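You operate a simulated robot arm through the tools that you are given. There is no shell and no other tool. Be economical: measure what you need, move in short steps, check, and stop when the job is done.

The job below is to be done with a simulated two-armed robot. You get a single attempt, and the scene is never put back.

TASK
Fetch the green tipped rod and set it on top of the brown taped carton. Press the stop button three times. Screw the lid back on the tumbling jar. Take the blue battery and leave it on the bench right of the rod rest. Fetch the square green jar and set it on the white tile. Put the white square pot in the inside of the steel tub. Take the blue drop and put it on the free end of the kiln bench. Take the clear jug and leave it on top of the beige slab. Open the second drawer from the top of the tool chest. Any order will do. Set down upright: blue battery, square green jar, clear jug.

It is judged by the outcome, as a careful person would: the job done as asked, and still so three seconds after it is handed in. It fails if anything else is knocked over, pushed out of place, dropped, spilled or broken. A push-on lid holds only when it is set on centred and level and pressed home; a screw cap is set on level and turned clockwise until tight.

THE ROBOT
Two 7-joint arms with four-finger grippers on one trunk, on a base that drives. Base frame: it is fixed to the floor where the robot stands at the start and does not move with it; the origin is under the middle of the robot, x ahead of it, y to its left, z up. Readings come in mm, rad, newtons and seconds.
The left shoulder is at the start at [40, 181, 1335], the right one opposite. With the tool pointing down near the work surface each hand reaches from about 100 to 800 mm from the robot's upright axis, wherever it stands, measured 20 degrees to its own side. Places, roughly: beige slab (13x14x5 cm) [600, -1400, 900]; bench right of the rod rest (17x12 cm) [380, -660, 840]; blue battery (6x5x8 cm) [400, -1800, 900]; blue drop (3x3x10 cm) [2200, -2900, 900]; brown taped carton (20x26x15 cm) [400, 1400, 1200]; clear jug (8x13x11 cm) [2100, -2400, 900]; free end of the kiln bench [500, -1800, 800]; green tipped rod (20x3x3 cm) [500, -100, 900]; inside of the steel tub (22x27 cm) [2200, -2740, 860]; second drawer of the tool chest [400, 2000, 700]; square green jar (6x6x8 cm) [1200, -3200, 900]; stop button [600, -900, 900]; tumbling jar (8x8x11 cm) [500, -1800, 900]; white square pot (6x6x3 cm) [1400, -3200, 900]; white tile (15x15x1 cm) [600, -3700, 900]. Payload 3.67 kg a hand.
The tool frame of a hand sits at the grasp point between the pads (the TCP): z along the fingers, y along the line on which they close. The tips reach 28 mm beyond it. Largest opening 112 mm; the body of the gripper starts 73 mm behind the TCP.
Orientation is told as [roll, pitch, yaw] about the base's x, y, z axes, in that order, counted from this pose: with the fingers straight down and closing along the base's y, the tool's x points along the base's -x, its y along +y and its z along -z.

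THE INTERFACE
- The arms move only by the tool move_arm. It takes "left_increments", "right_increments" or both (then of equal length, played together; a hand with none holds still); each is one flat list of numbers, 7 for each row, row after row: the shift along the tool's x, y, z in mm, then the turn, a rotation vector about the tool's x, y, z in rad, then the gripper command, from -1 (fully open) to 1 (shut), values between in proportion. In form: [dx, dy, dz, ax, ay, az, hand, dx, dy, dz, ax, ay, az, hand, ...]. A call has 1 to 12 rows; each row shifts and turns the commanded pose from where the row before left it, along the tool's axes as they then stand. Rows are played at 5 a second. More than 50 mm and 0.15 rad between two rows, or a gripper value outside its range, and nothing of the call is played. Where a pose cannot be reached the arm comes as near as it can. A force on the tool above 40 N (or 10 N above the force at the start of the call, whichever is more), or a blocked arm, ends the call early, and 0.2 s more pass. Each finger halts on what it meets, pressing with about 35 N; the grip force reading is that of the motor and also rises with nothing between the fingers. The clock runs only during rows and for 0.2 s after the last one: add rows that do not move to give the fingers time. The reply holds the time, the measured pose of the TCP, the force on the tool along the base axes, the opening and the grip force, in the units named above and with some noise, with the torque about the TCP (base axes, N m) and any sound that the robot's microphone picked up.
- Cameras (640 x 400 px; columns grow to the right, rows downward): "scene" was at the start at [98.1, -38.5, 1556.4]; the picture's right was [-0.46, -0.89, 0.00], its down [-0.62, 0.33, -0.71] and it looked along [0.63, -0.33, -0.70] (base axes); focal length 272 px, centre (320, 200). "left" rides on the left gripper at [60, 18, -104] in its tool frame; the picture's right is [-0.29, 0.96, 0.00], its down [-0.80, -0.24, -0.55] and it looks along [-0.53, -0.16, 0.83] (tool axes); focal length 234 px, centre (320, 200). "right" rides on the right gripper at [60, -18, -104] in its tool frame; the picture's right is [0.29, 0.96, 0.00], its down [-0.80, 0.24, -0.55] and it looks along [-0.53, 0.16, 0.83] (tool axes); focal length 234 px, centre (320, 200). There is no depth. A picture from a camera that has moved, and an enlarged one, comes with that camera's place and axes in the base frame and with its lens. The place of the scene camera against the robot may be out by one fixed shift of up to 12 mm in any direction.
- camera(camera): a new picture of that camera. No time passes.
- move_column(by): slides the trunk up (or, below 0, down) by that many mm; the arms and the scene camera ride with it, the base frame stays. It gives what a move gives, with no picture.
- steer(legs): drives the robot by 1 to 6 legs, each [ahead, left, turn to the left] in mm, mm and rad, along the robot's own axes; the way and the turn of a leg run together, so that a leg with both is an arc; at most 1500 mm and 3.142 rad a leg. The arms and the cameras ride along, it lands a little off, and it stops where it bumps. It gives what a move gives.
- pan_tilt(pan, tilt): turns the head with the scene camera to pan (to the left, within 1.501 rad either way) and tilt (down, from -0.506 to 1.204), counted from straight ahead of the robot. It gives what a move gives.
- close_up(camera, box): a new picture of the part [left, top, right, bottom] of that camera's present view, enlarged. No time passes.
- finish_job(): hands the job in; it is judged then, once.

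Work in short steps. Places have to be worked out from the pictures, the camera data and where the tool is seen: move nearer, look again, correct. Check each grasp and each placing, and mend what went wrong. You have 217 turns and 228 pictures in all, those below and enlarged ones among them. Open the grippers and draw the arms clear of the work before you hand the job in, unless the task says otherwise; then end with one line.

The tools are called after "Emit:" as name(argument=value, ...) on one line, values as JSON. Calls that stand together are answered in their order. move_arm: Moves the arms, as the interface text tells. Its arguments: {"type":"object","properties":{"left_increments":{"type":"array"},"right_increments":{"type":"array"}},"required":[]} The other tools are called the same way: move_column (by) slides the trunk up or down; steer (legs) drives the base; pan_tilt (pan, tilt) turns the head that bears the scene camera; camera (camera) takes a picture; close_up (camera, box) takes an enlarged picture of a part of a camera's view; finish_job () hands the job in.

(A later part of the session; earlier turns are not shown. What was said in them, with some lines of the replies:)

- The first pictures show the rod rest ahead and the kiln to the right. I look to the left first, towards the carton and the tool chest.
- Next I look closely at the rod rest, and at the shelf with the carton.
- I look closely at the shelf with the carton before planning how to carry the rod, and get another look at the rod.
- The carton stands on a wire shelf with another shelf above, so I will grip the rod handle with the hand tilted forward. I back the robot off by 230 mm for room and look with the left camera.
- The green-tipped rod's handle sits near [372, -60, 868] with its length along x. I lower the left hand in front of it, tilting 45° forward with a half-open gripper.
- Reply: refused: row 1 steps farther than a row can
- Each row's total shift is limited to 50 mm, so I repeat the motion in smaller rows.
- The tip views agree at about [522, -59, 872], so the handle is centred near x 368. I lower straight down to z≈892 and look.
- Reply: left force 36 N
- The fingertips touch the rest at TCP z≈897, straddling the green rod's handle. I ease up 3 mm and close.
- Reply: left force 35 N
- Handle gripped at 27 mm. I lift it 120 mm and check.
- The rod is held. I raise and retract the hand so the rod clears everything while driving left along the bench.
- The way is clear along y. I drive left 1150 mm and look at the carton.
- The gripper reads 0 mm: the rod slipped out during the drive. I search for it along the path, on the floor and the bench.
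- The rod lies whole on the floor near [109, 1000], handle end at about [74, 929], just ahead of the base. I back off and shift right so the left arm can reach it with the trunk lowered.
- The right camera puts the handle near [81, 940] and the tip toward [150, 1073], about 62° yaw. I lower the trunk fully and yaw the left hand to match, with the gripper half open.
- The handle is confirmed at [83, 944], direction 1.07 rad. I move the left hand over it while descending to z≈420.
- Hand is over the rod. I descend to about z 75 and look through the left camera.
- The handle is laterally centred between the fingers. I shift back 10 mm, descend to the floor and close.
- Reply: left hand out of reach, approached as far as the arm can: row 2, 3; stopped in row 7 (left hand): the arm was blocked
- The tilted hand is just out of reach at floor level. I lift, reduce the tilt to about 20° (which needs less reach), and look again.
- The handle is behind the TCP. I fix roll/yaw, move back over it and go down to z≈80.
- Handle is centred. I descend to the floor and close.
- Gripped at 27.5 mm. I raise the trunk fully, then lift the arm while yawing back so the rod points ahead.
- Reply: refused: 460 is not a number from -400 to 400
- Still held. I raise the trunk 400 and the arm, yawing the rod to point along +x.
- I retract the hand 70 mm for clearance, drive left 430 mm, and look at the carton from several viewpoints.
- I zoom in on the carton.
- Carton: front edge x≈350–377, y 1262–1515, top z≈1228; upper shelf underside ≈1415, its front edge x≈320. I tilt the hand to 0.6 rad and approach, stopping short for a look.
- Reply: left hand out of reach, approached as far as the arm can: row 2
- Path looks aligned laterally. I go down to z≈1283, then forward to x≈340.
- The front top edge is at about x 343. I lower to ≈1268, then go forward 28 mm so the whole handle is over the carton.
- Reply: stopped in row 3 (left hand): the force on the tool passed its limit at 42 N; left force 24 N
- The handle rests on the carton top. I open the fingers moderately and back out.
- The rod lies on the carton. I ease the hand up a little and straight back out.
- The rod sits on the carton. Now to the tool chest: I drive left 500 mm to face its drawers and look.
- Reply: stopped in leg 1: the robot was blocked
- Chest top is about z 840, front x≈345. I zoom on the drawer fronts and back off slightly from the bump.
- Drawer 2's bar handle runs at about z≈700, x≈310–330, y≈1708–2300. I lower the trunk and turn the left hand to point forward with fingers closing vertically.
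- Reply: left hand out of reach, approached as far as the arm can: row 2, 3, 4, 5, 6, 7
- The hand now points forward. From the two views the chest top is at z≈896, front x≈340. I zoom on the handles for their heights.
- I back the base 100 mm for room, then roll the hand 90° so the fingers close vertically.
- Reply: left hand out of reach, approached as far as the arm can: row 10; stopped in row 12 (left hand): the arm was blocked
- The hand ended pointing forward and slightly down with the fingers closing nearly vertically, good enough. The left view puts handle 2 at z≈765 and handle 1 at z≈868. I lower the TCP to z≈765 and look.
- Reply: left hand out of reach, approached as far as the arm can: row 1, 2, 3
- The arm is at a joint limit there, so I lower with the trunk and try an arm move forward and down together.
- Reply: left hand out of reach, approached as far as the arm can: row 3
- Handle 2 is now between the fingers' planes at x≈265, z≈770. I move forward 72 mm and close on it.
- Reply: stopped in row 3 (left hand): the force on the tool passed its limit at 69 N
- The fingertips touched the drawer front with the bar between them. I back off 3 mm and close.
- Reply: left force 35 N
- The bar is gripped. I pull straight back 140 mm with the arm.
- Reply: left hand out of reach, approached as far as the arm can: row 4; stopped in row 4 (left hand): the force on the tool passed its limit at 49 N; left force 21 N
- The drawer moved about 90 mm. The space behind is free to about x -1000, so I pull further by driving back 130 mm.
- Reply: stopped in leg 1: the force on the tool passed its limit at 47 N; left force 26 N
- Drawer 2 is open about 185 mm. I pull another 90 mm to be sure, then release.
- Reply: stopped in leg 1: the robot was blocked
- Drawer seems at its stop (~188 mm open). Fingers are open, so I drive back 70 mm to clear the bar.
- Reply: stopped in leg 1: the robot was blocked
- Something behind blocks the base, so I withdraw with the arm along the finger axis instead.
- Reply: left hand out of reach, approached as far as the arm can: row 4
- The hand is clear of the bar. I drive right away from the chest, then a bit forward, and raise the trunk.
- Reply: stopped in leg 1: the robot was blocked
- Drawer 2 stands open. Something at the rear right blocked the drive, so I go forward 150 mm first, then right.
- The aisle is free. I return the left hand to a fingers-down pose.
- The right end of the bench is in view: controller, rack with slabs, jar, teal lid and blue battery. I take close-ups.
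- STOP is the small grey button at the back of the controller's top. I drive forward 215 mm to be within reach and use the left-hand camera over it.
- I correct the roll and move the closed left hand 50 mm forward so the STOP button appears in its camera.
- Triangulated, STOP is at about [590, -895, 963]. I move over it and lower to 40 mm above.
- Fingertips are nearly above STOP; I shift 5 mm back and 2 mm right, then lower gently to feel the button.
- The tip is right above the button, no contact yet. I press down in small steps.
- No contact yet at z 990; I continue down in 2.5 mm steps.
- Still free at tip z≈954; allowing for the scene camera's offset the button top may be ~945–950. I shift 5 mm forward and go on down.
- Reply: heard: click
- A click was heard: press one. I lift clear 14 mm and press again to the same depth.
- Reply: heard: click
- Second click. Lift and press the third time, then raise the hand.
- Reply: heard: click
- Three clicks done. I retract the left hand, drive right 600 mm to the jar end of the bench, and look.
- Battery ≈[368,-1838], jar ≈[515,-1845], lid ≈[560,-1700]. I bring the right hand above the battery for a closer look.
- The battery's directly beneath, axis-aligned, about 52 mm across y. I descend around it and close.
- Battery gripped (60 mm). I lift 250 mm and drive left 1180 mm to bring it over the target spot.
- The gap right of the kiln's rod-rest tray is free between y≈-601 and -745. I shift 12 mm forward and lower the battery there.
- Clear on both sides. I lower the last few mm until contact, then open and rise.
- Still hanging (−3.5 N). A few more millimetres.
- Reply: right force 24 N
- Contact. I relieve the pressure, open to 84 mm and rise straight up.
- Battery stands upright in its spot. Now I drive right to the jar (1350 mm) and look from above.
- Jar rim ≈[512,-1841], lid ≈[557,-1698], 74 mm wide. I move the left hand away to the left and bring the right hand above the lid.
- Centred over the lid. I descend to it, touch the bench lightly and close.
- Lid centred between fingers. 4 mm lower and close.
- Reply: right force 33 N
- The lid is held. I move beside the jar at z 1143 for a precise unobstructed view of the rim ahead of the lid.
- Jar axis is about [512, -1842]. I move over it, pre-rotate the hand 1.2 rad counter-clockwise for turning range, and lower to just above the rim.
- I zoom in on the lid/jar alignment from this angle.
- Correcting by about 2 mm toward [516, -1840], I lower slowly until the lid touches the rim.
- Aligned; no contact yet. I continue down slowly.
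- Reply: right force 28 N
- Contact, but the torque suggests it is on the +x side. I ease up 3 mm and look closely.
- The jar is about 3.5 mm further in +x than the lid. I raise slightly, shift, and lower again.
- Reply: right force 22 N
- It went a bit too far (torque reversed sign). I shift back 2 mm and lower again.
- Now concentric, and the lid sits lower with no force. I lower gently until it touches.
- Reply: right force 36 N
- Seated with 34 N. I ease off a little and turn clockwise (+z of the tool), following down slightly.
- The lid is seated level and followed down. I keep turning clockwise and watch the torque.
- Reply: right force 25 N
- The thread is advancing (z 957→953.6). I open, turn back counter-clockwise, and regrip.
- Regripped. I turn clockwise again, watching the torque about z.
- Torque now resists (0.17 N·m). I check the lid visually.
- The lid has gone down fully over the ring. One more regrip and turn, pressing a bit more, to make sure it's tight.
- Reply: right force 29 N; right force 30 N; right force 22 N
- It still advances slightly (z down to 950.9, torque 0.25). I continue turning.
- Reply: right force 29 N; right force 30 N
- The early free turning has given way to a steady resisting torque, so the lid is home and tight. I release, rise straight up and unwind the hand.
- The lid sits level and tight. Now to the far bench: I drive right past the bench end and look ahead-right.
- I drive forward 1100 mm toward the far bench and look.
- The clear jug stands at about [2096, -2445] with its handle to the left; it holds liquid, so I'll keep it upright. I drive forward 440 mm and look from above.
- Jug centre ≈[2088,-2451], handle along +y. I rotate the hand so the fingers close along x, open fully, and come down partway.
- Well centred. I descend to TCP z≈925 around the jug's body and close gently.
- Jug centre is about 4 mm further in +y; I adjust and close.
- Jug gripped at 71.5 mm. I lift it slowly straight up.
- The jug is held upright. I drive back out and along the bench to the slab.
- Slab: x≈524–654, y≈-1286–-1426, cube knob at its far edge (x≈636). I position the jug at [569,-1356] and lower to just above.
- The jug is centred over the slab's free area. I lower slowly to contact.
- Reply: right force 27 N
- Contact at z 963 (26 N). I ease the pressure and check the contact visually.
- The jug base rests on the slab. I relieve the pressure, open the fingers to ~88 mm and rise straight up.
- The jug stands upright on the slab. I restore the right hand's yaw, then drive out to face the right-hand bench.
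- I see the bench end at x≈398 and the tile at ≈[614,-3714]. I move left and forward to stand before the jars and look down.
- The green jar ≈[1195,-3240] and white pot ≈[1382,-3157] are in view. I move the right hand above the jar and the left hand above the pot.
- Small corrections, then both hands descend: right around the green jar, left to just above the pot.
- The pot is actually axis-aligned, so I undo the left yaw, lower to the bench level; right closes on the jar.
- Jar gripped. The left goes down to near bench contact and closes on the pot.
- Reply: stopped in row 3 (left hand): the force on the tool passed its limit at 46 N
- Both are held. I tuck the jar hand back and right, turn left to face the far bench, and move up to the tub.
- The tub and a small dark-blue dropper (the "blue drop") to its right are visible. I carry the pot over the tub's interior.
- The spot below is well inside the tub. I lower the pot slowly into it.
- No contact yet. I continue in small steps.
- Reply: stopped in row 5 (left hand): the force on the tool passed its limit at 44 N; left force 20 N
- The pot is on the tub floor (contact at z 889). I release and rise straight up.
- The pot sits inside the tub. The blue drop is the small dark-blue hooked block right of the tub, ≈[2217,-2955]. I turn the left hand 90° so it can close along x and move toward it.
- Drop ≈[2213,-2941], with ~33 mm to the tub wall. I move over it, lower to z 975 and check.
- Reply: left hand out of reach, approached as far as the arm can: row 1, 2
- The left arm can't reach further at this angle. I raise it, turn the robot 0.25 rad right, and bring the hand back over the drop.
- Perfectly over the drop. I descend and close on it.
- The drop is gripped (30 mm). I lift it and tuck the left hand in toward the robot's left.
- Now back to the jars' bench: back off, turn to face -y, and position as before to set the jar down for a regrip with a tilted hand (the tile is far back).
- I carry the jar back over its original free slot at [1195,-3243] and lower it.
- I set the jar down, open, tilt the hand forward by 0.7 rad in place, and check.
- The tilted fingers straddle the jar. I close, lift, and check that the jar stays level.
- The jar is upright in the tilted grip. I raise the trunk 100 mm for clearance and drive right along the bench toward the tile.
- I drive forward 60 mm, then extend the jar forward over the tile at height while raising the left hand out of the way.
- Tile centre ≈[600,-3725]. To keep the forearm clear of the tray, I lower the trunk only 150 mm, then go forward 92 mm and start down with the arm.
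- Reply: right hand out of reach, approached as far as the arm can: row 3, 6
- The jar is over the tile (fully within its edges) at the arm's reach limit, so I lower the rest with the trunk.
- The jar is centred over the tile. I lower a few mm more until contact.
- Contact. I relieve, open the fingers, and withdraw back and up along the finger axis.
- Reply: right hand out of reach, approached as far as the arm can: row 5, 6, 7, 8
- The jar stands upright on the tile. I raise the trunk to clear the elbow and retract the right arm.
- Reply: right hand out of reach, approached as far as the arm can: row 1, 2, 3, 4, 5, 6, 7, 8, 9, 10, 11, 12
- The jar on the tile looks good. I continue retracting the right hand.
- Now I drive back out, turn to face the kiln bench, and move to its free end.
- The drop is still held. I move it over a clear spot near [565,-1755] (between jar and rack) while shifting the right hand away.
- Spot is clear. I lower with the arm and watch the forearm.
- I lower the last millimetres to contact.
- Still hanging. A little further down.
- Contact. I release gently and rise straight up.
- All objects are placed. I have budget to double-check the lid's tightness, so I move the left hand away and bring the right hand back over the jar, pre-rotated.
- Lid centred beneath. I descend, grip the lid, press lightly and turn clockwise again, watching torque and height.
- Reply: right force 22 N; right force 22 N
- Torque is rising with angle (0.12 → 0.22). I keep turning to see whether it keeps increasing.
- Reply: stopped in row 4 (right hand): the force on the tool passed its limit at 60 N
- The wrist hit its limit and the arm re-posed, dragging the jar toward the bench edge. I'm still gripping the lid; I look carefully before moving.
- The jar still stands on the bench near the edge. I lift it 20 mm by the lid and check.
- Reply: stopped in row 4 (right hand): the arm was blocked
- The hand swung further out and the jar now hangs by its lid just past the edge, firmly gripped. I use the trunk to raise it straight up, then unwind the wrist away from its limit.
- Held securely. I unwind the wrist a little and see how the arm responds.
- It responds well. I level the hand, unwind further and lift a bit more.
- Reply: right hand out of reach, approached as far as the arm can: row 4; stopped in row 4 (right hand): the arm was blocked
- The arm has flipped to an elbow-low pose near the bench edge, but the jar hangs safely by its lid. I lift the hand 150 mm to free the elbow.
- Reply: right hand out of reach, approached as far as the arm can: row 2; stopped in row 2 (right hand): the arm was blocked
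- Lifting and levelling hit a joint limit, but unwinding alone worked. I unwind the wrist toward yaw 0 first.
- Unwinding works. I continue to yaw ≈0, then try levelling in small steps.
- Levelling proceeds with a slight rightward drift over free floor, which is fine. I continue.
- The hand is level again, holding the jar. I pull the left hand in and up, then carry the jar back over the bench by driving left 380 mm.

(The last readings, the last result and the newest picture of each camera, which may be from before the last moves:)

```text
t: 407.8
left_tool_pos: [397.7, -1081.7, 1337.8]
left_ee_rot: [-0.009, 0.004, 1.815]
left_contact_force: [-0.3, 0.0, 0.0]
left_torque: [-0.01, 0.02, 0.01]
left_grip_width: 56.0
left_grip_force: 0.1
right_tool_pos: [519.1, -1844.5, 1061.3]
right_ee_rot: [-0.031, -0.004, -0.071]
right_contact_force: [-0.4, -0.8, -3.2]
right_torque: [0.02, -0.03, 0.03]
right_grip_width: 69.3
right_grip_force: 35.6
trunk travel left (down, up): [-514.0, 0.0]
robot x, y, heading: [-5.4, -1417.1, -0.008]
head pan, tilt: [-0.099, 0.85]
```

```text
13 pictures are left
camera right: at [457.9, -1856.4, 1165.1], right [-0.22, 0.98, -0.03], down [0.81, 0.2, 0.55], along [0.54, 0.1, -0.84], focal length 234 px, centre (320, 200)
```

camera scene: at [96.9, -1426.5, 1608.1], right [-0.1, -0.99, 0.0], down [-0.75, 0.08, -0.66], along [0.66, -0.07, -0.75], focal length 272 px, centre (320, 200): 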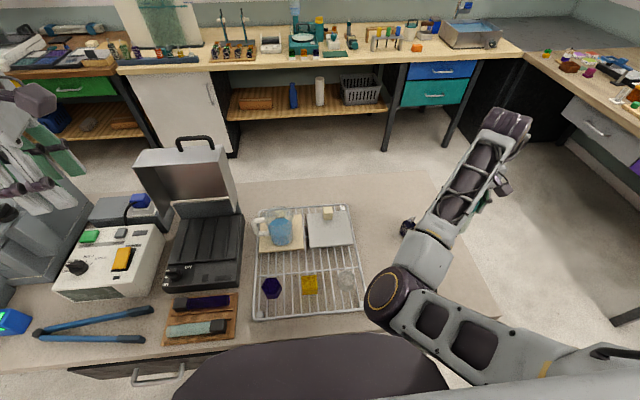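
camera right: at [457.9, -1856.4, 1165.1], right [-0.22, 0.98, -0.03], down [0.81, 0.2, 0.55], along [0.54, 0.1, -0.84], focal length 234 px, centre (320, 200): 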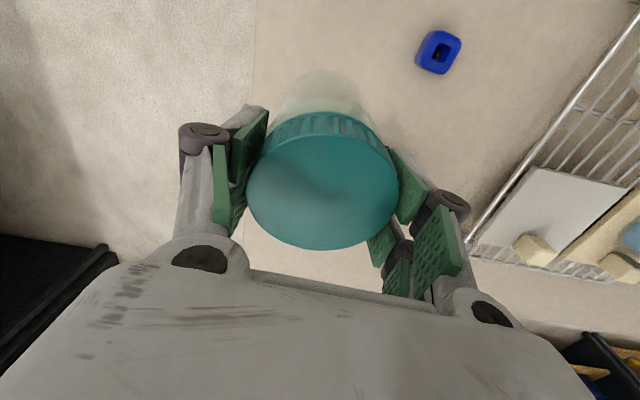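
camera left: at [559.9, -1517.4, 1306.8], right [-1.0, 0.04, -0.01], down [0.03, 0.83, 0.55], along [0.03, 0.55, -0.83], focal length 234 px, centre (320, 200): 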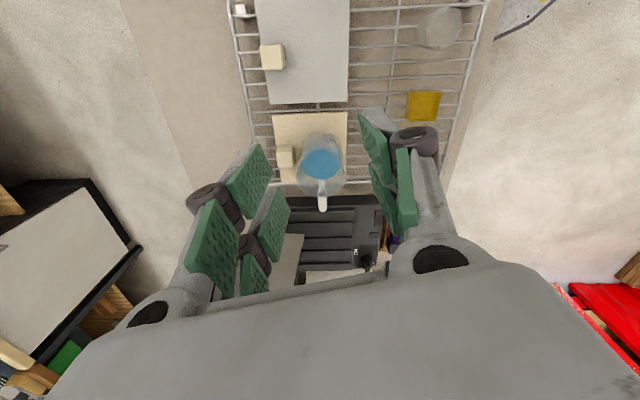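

The jar is back above its place. I lower with the trunk in stages.

Emit:
move_column(by=-92)

Emit:
camera(camera="scene")

Emit:
move_column(by=-8)

Emit:
move_column(by=-4)

```text
t: 409.1
left_tool_pos: [397.3, -1079.7, 1246.1]
left_ee_rot: [-0.01, 0.006, 1.815]
left_contact_force: [-0.1, 1.2, -0.6]
left_torque: [0.02, -0.04, -0.01]
left_grip_width: 55.8
left_grip_force: 0.1
right_tool_pos: [519.0, -1845.2, 971.3]
right_ee_rot: [-0.034, -0.002, -0.073]
right_contact_force: [0.4, -0.5, -2.6]
right_torque: [0.02, -0.02, -0.01]
right_grip_width: 69.2
right_grip_force: 34.4
trunk travel left (down, up): [-422.0, 92.0]
robot x, y, heading: [-7.3, -1414.4, -0.006]
head pan, tilt: [-0.099, 0.85]
```

```text
12 pictures are left
camera scene: at [96.8, -1424.5, 1516.6], right [-0.1, -0.99, 0.0], down [-0.75, 0.08, -0.66], along [0.66, -0.07, -0.75], focal length 272 px, centre (320, 200)
```

scene: 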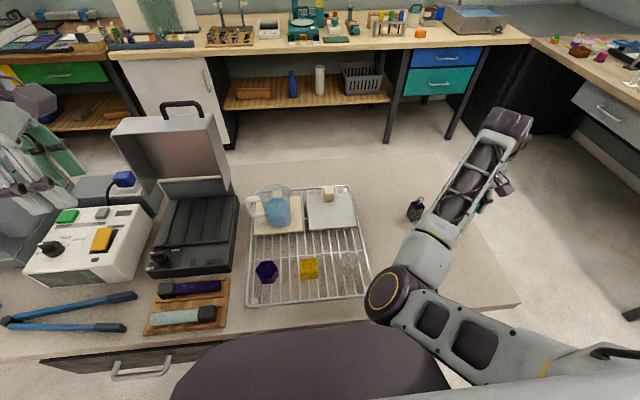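

```text
t: 409.7
left_tool_pos: [397.8, -1081.4, 1237.0]
left_ee_rot: [-0.011, 0.006, 1.816]
left_contact_force: [-0.1, -0.4, -0.8]
left_torque: [0.04, 0.0, 0.0]
left_grip_width: 56.3
left_grip_force: 0.1
right_tool_pos: [519.6, -1845.4, 962.1]
right_ee_rot: [-0.034, -0.004, -0.073]
right_contact_force: [0.5, 0.6, -2.8]
right_torque: [-0.01, 0.01, 0.0]
right_grip_width: 69.2
right_grip_force: 35.1
trunk travel left (down, up): [-414.0, 100.0]
robot x, y, heading: [-9.1, -1416.8, 0.001]
head pan, tilt: [-0.099, 0.85]
```

```text
t: 410.2
left_tool_pos: [398.6, -1080.2, 1235.0]
left_ee_rot: [-0.011, 0.006, 1.814]
left_contact_force: [-0.1, 0.1, -0.2]
left_torque: [0.01, -0.01, -0.01]
left_grip_width: 55.9
left_grip_force: 0.1
right_tool_pos: [518.9, -1845.8, 958.9]
right_ee_rot: [-0.033, -0.004, -0.074]
right_contact_force: [-0.9, -0.2, -3.2]
right_torque: [0.01, -0.01, 0.03]
right_grip_width: 69.3
right_grip_force: 35.4
trunk travel left (down, up): [-410.0, 104.0]
robot x, y, heading: [-11.7, -1414.3, -0.003]
head pan, tilt: [-0.099, 0.85]
```

Still hanging. I continue in small steps until contact.

Emit:
move_column(by=-5)

Emit:
move_column(by=-4)

Emit:
move_column(by=-3)

```text
t: 410.7
left_tool_pos: [398.2, -1079.4, 1229.6]
left_ee_rot: [-0.01, 0.003, 1.816]
left_contact_force: [0.2, 0.4, -0.3]
left_torque: [-0.02, 0.0, -0.02]
left_grip_width: 56.0
left_grip_force: 0.0
right_tool_pos: [517.6, -1846.3, 953.8]
right_ee_rot: [-0.032, -0.003, -0.073]
right_contact_force: [-0.2, -0.4, -3.4]
right_torque: [-0.02, 0.01, 0.02]
right_grip_width: 69.2
right_grip_force: 34.8
trunk travel left (down, up): [-405.0, 109.0]
robot x, y, heading: [-3.9, -1414.2, 0.001]
head pan, tilt: [-0.099, 0.85]
```

```text
t: 411.3
left_tool_pos: [397.2, -1080.5, 1225.7]
left_ee_rot: [-0.011, 0.004, 1.817]
left_contact_force: [0.1, 0.3, 0.3]
left_torque: [0.01, -0.01, -0.03]
left_grip_width: 55.8
left_grip_force: 0.1
right_tool_pos: [518.9, -1846.5, 949.7]
right_ee_rot: [-0.031, -0.004, -0.073]
right_contact_force: [0.3, 0.4, -4.3]
right_torque: [0.02, 0.02, -0.03]
right_grip_width: 69.1
right_grip_force: 34.9
trunk travel left (down, up): [-401.0, 113.0]
robot x, y, heading: [-5.7, -1416.5, 0.002]
head pan, tilt: [-0.099, 0.85]
```

```text
t: 411.8
left_tool_pos: [397.9, -1079.2, 1222.4]
left_ee_rot: [-0.01, 0.004, 1.814]
left_contact_force: [0.6, -0.2, -0.8]
left_torque: [0.01, 0.01, -0.01]
left_grip_width: 56.0
left_grip_force: 0.1
right_tool_pos: [520.3, -1845.6, 946.3]
right_ee_rot: [-0.032, -0.003, -0.072]
right_contact_force: [-0.9, -0.2, -3.1]
right_torque: [0.0, -0.01, 0.0]
right_grip_width: 69.4
right_grip_force: 35.3
trunk travel left (down, up): [-398.0, 116.0]
robot x, y, heading: [-8.1, -1418.7, -0.002]
head pan, tilt: [-0.099, 0.85]
```

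Emit:
move_column(by=-2)

Emit:
move_column(by=-2)

Emit:
move_column(by=-2)

Emit:
close_up(camera="right", box=[220, 40, 420, 260])

```text
t: 412.3
left_tool_pos: [398.4, -1080.3, 1219.7]
left_ee_rot: [-0.008, 0.005, 1.815]
left_contact_force: [0.2, 0.5, -0.5]
left_torque: [0.01, -0.02, -0.03]
left_grip_width: 56.0
left_grip_force: 0.1
right_tool_pos: [519.5, -1845.0, 944.3]
right_ee_rot: [-0.032, -0.004, -0.073]
right_contact_force: [0.2, 0.0, -3.1]
right_torque: [-0.02, -0.01, -0.01]
right_grip_width: 69.1
right_grip_force: 34.7
trunk travel left (down, up): [-396.0, 118.0]
robot x, y, heading: [-8.1, -1410.7, -0.0]
head pan, tilt: [-0.099, 0.85]
```

```text
t: 412.8
left_tool_pos: [396.5, -1079.7, 1218.0]
left_ee_rot: [-0.01, 0.005, 1.815]
left_contact_force: [-0.6, 0.1, -0.3]
left_torque: [0.01, 0.03, -0.01]
left_grip_width: 55.7
left_grip_force: 0.0
right_tool_pos: [518.9, -1846.0, 944.5]
right_ee_rot: [-0.035, -0.006, -0.072]
right_contact_force: [-1.0, -1.6, 6.7]
right_torque: [-0.07, -0.05, -0.05]
right_grip_width: 69.1
right_grip_force: 34.8
trunk travel left (down, up): [-394.0, 120.0]
robot x, y, heading: [-6.6, -1413.0, -0.002]
head pan, tilt: [-0.099, 0.85]
```

```text
t: 413.3
left_tool_pos: [396.2, -1079.0, 1215.3]
left_ee_rot: [-0.011, 0.005, 1.814]
left_contact_force: [0.1, -0.3, 0.1]
left_torque: [0.06, 0.02, -0.01]
left_grip_width: 56.2
left_grip_force: 0.1
right_tool_pos: [518.2, -1845.6, 943.8]
right_ee_rot: [-0.037, -0.007, -0.073]
right_contact_force: [0.6, -4.4, 24.3]
right_torque: [-0.23, -0.4, -0.05]
right_grip_width: 69.0
right_grip_force: 35.1
trunk travel left (down, up): [-392.0, 122.0]
robot x, y, heading: [-6.8, -1414.6, -0.003]
head pan, tilt: [-0.099, 0.85]
```

```text
1.82 times, centred on (320, 150) of right
camera zoom: at [456.3, -1856.1, 1047.1], right [-0.22, 0.98, -0.04], down [0.81, 0.2, 0.55], along [0.55, 0.09, -0.83], focal length 426 px, centre (320, 291)
```

zoom: 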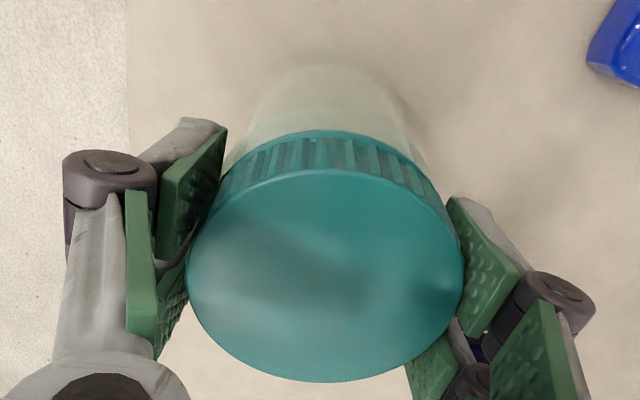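

The jar is on the bench. I relieve the pressure, open, and rise with the trunk.

Emit:
move_column(by=2)

Emit:
move_arm(right_increments=[0, 0, 0, 0, 0, 0, 0.1, 0, 0, 0, 0, 0, 0, -0.3, 0, 0, 0, 0, 0, 0, -0.6, 0, 0, 0, 0, 0, 0, -0.6])

Emit:
move_column(by=118)

Emit:
camera(camera="right")

```text
t: 413.9
left_tool_pos: [396.6, -1079.3, 1219.9]
left_ee_rot: [-0.012, 0.005, 1.815]
left_contact_force: [-0.6, 0.6, 0.5]
left_torque: [0.0, 0.01, 0.01]
left_grip_width: 56.0
left_grip_force: 0.0
right_tool_pos: [517.4, -1846.4, 944.6]
right_ee_rot: [-0.032, -0.006, -0.074]
right_contact_force: [4.1, -4.6, 16.1]
right_torque: [-0.46, -0.61, -0.04]
right_grip_width: 69.0
right_grip_force: 34.6
trunk travel left (down, up): [-394.0, 120.0]
robot x, y, heading: [-12.1, -1417.1, -0.002]
head pan, tilt: [-0.099, 0.85]
```

```text
t: 414.9
left_tool_pos: [396.5, -1079.4, 1217.7]
left_ee_rot: [-0.01, 0.003, 1.815]
left_contact_force: [-0.7, -0.4, -0.8]
left_torque: [0.01, 0.01, -0.03]
left_grip_width: 56.2
left_grip_force: 0.1
right_tool_pos: [519.8, -1845.4, 942.1]
right_ee_rot: [-0.033, -0.003, -0.074]
right_contact_force: [-1.1, -0.1, -0.2]
right_torque: [0.04, -0.03, -0.04]
right_grip_width: 89.6
right_grip_force: 0.0
trunk travel left (down, up): [-394.0, 120.0]
robot x, y, heading: [-9.6, -1416.9, 0.003]
head pan, tilt: [-0.099, 0.85]
```

```text
t: 416.3
left_tool_pos: [397.4, -1079.3, 1336.7]
left_ee_rot: [-0.011, 0.005, 1.815]
left_contact_force: [-0.6, -0.3, -0.5]
left_torque: [0.03, 0.02, -0.03]
left_grip_width: 55.9
left_grip_force: 0.1
right_tool_pos: [517.3, -1846.1, 1061.2]
right_ee_rot: [-0.033, -0.003, -0.074]
right_contact_force: [0.4, -0.9, -0.7]
right_torque: [0.01, 0.01, 0.03]
right_grip_width: 89.5
right_grip_force: 0.0
trunk travel left (down, up): [-512.0, 2.0]
robot x, y, heading: [-8.0, -1417.2, -0.008]
head pan, tilt: [-0.099, 0.85]
```

```text
10 pictures are left
camera right: at [457.3, -1856.6, 1164.5], right [-0.22, 0.98, -0.03], down [0.81, 0.2, 0.55], along [0.54, 0.09, -0.84], focal length 234 px, centre (320, 200)
```

right: 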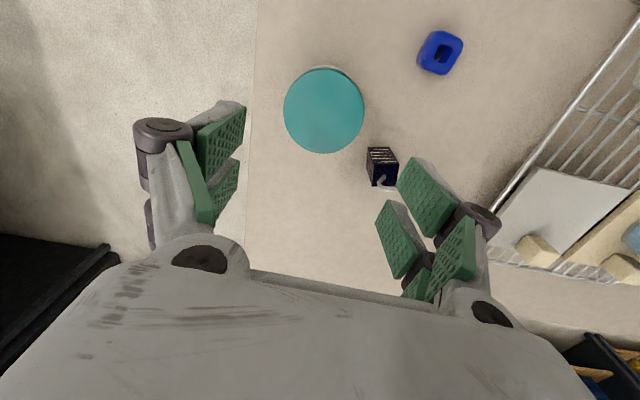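

The jar stands upright, lid on, and the drop is undisturbed. I back the robot away and do a final overview.

Emit:
steer(legs=[[-350, 0, 0]])

Emit:
pan_tilt(pan=-0.3, tilt=0.55)

Emit:
camera(camera="scene")

```text
t: 418.6
left_tool_pos: [52.6, -1079.7, 1335.5]
left_ee_rot: [-0.009, 0.005, 1.814]
left_contact_force: [0.9, 0.2, -0.2]
left_torque: [-0.01, 0.04, -0.01]
left_grip_width: 55.7
left_grip_force: 0.2
right_tool_pos: [172.3, -1845.8, 1060.8]
right_ee_rot: [-0.034, 0.0, -0.073]
right_contact_force: [0.1, -0.9, -0.6]
right_torque: [-0.03, -0.01, -0.01]
right_grip_width: 89.5
right_grip_force: 0.0
trunk travel left (down, up): [-512.0, 2.0]
robot x, y, heading: [-357.0, -1416.9, -0.002]
head pan, tilt: [-0.099, 0.85]
```

```text
t: 419.4
left_tool_pos: [50.6, -1079.9, 1337.0]
left_ee_rot: [-0.013, 0.005, 1.815]
left_contact_force: [-0.1, -0.3, -0.4]
left_torque: [0.0, 0.0, 0.02]
left_grip_width: 56.1
left_grip_force: 0.0
right_tool_pos: [171.0, -1844.8, 1062.6]
right_ee_rot: [-0.035, -0.005, -0.075]
right_contact_force: [0.3, 0.1, -0.8]
right_torque: [0.03, 0.01, -0.04]
right_grip_width: 89.8
right_grip_force: 0.0
trunk travel left (down, up): [-512.0, 2.0]
robot x, y, heading: [-357.0, -1415.3, 0.0]
head pan, tilt: [-0.3, 0.55]
```

```text
9 pictures are left
camera scene: at [-243.3, -1442.9, 1631.7], right [-0.3, -0.95, 0.0], down [-0.5, 0.16, -0.85], along [0.81, -0.25, -0.52], focal length 272 px, centre (320, 200)
```

scene: 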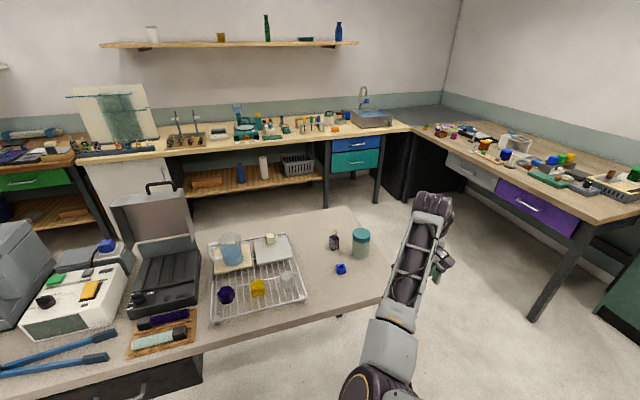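

Everything is in place here; one close check of jar, drop and jug before handing in.

Emit:
close_up(camera="scene", box=[200, 200, 400, 320])

```text
3.20 times, centred on (300, 260) of scene
camera zoom: at [-243.3, -1442.9, 1631.7], right [-0.3, -0.95, 0.0], down [-0.5, 0.16, -0.85], along [0.81, -0.25, -0.52], focal length 871 px, centre (384, 8)
```

zoom: 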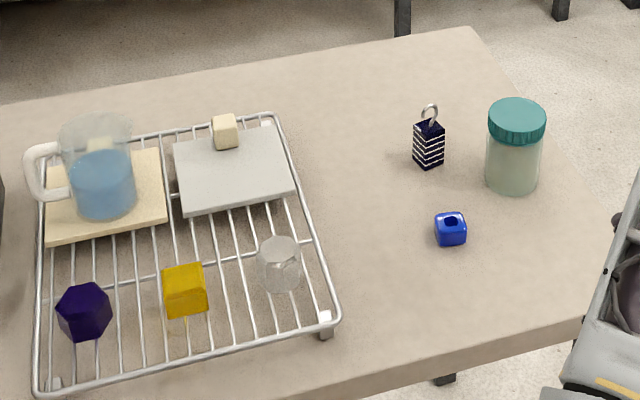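

The jug is on the slab, the drop is standing, the jar's lid is on level, and both grippers are open and clear. I hand the job in.

Emit:
finish_job()

```text
The job is handed in.
```

The job is handed in with all nine tasks done, though the handling was not clean. The green tipped rod fell to the floor on the first carry and was picked up whole. The tumbling jar was dragged off the bench edge while I was re-tightening its lid, but it never left the gripper and I set it back in its place. The lid turned until it resisted and the jar could be lifted by it, but I had no direct way to confirm it is fully tight.
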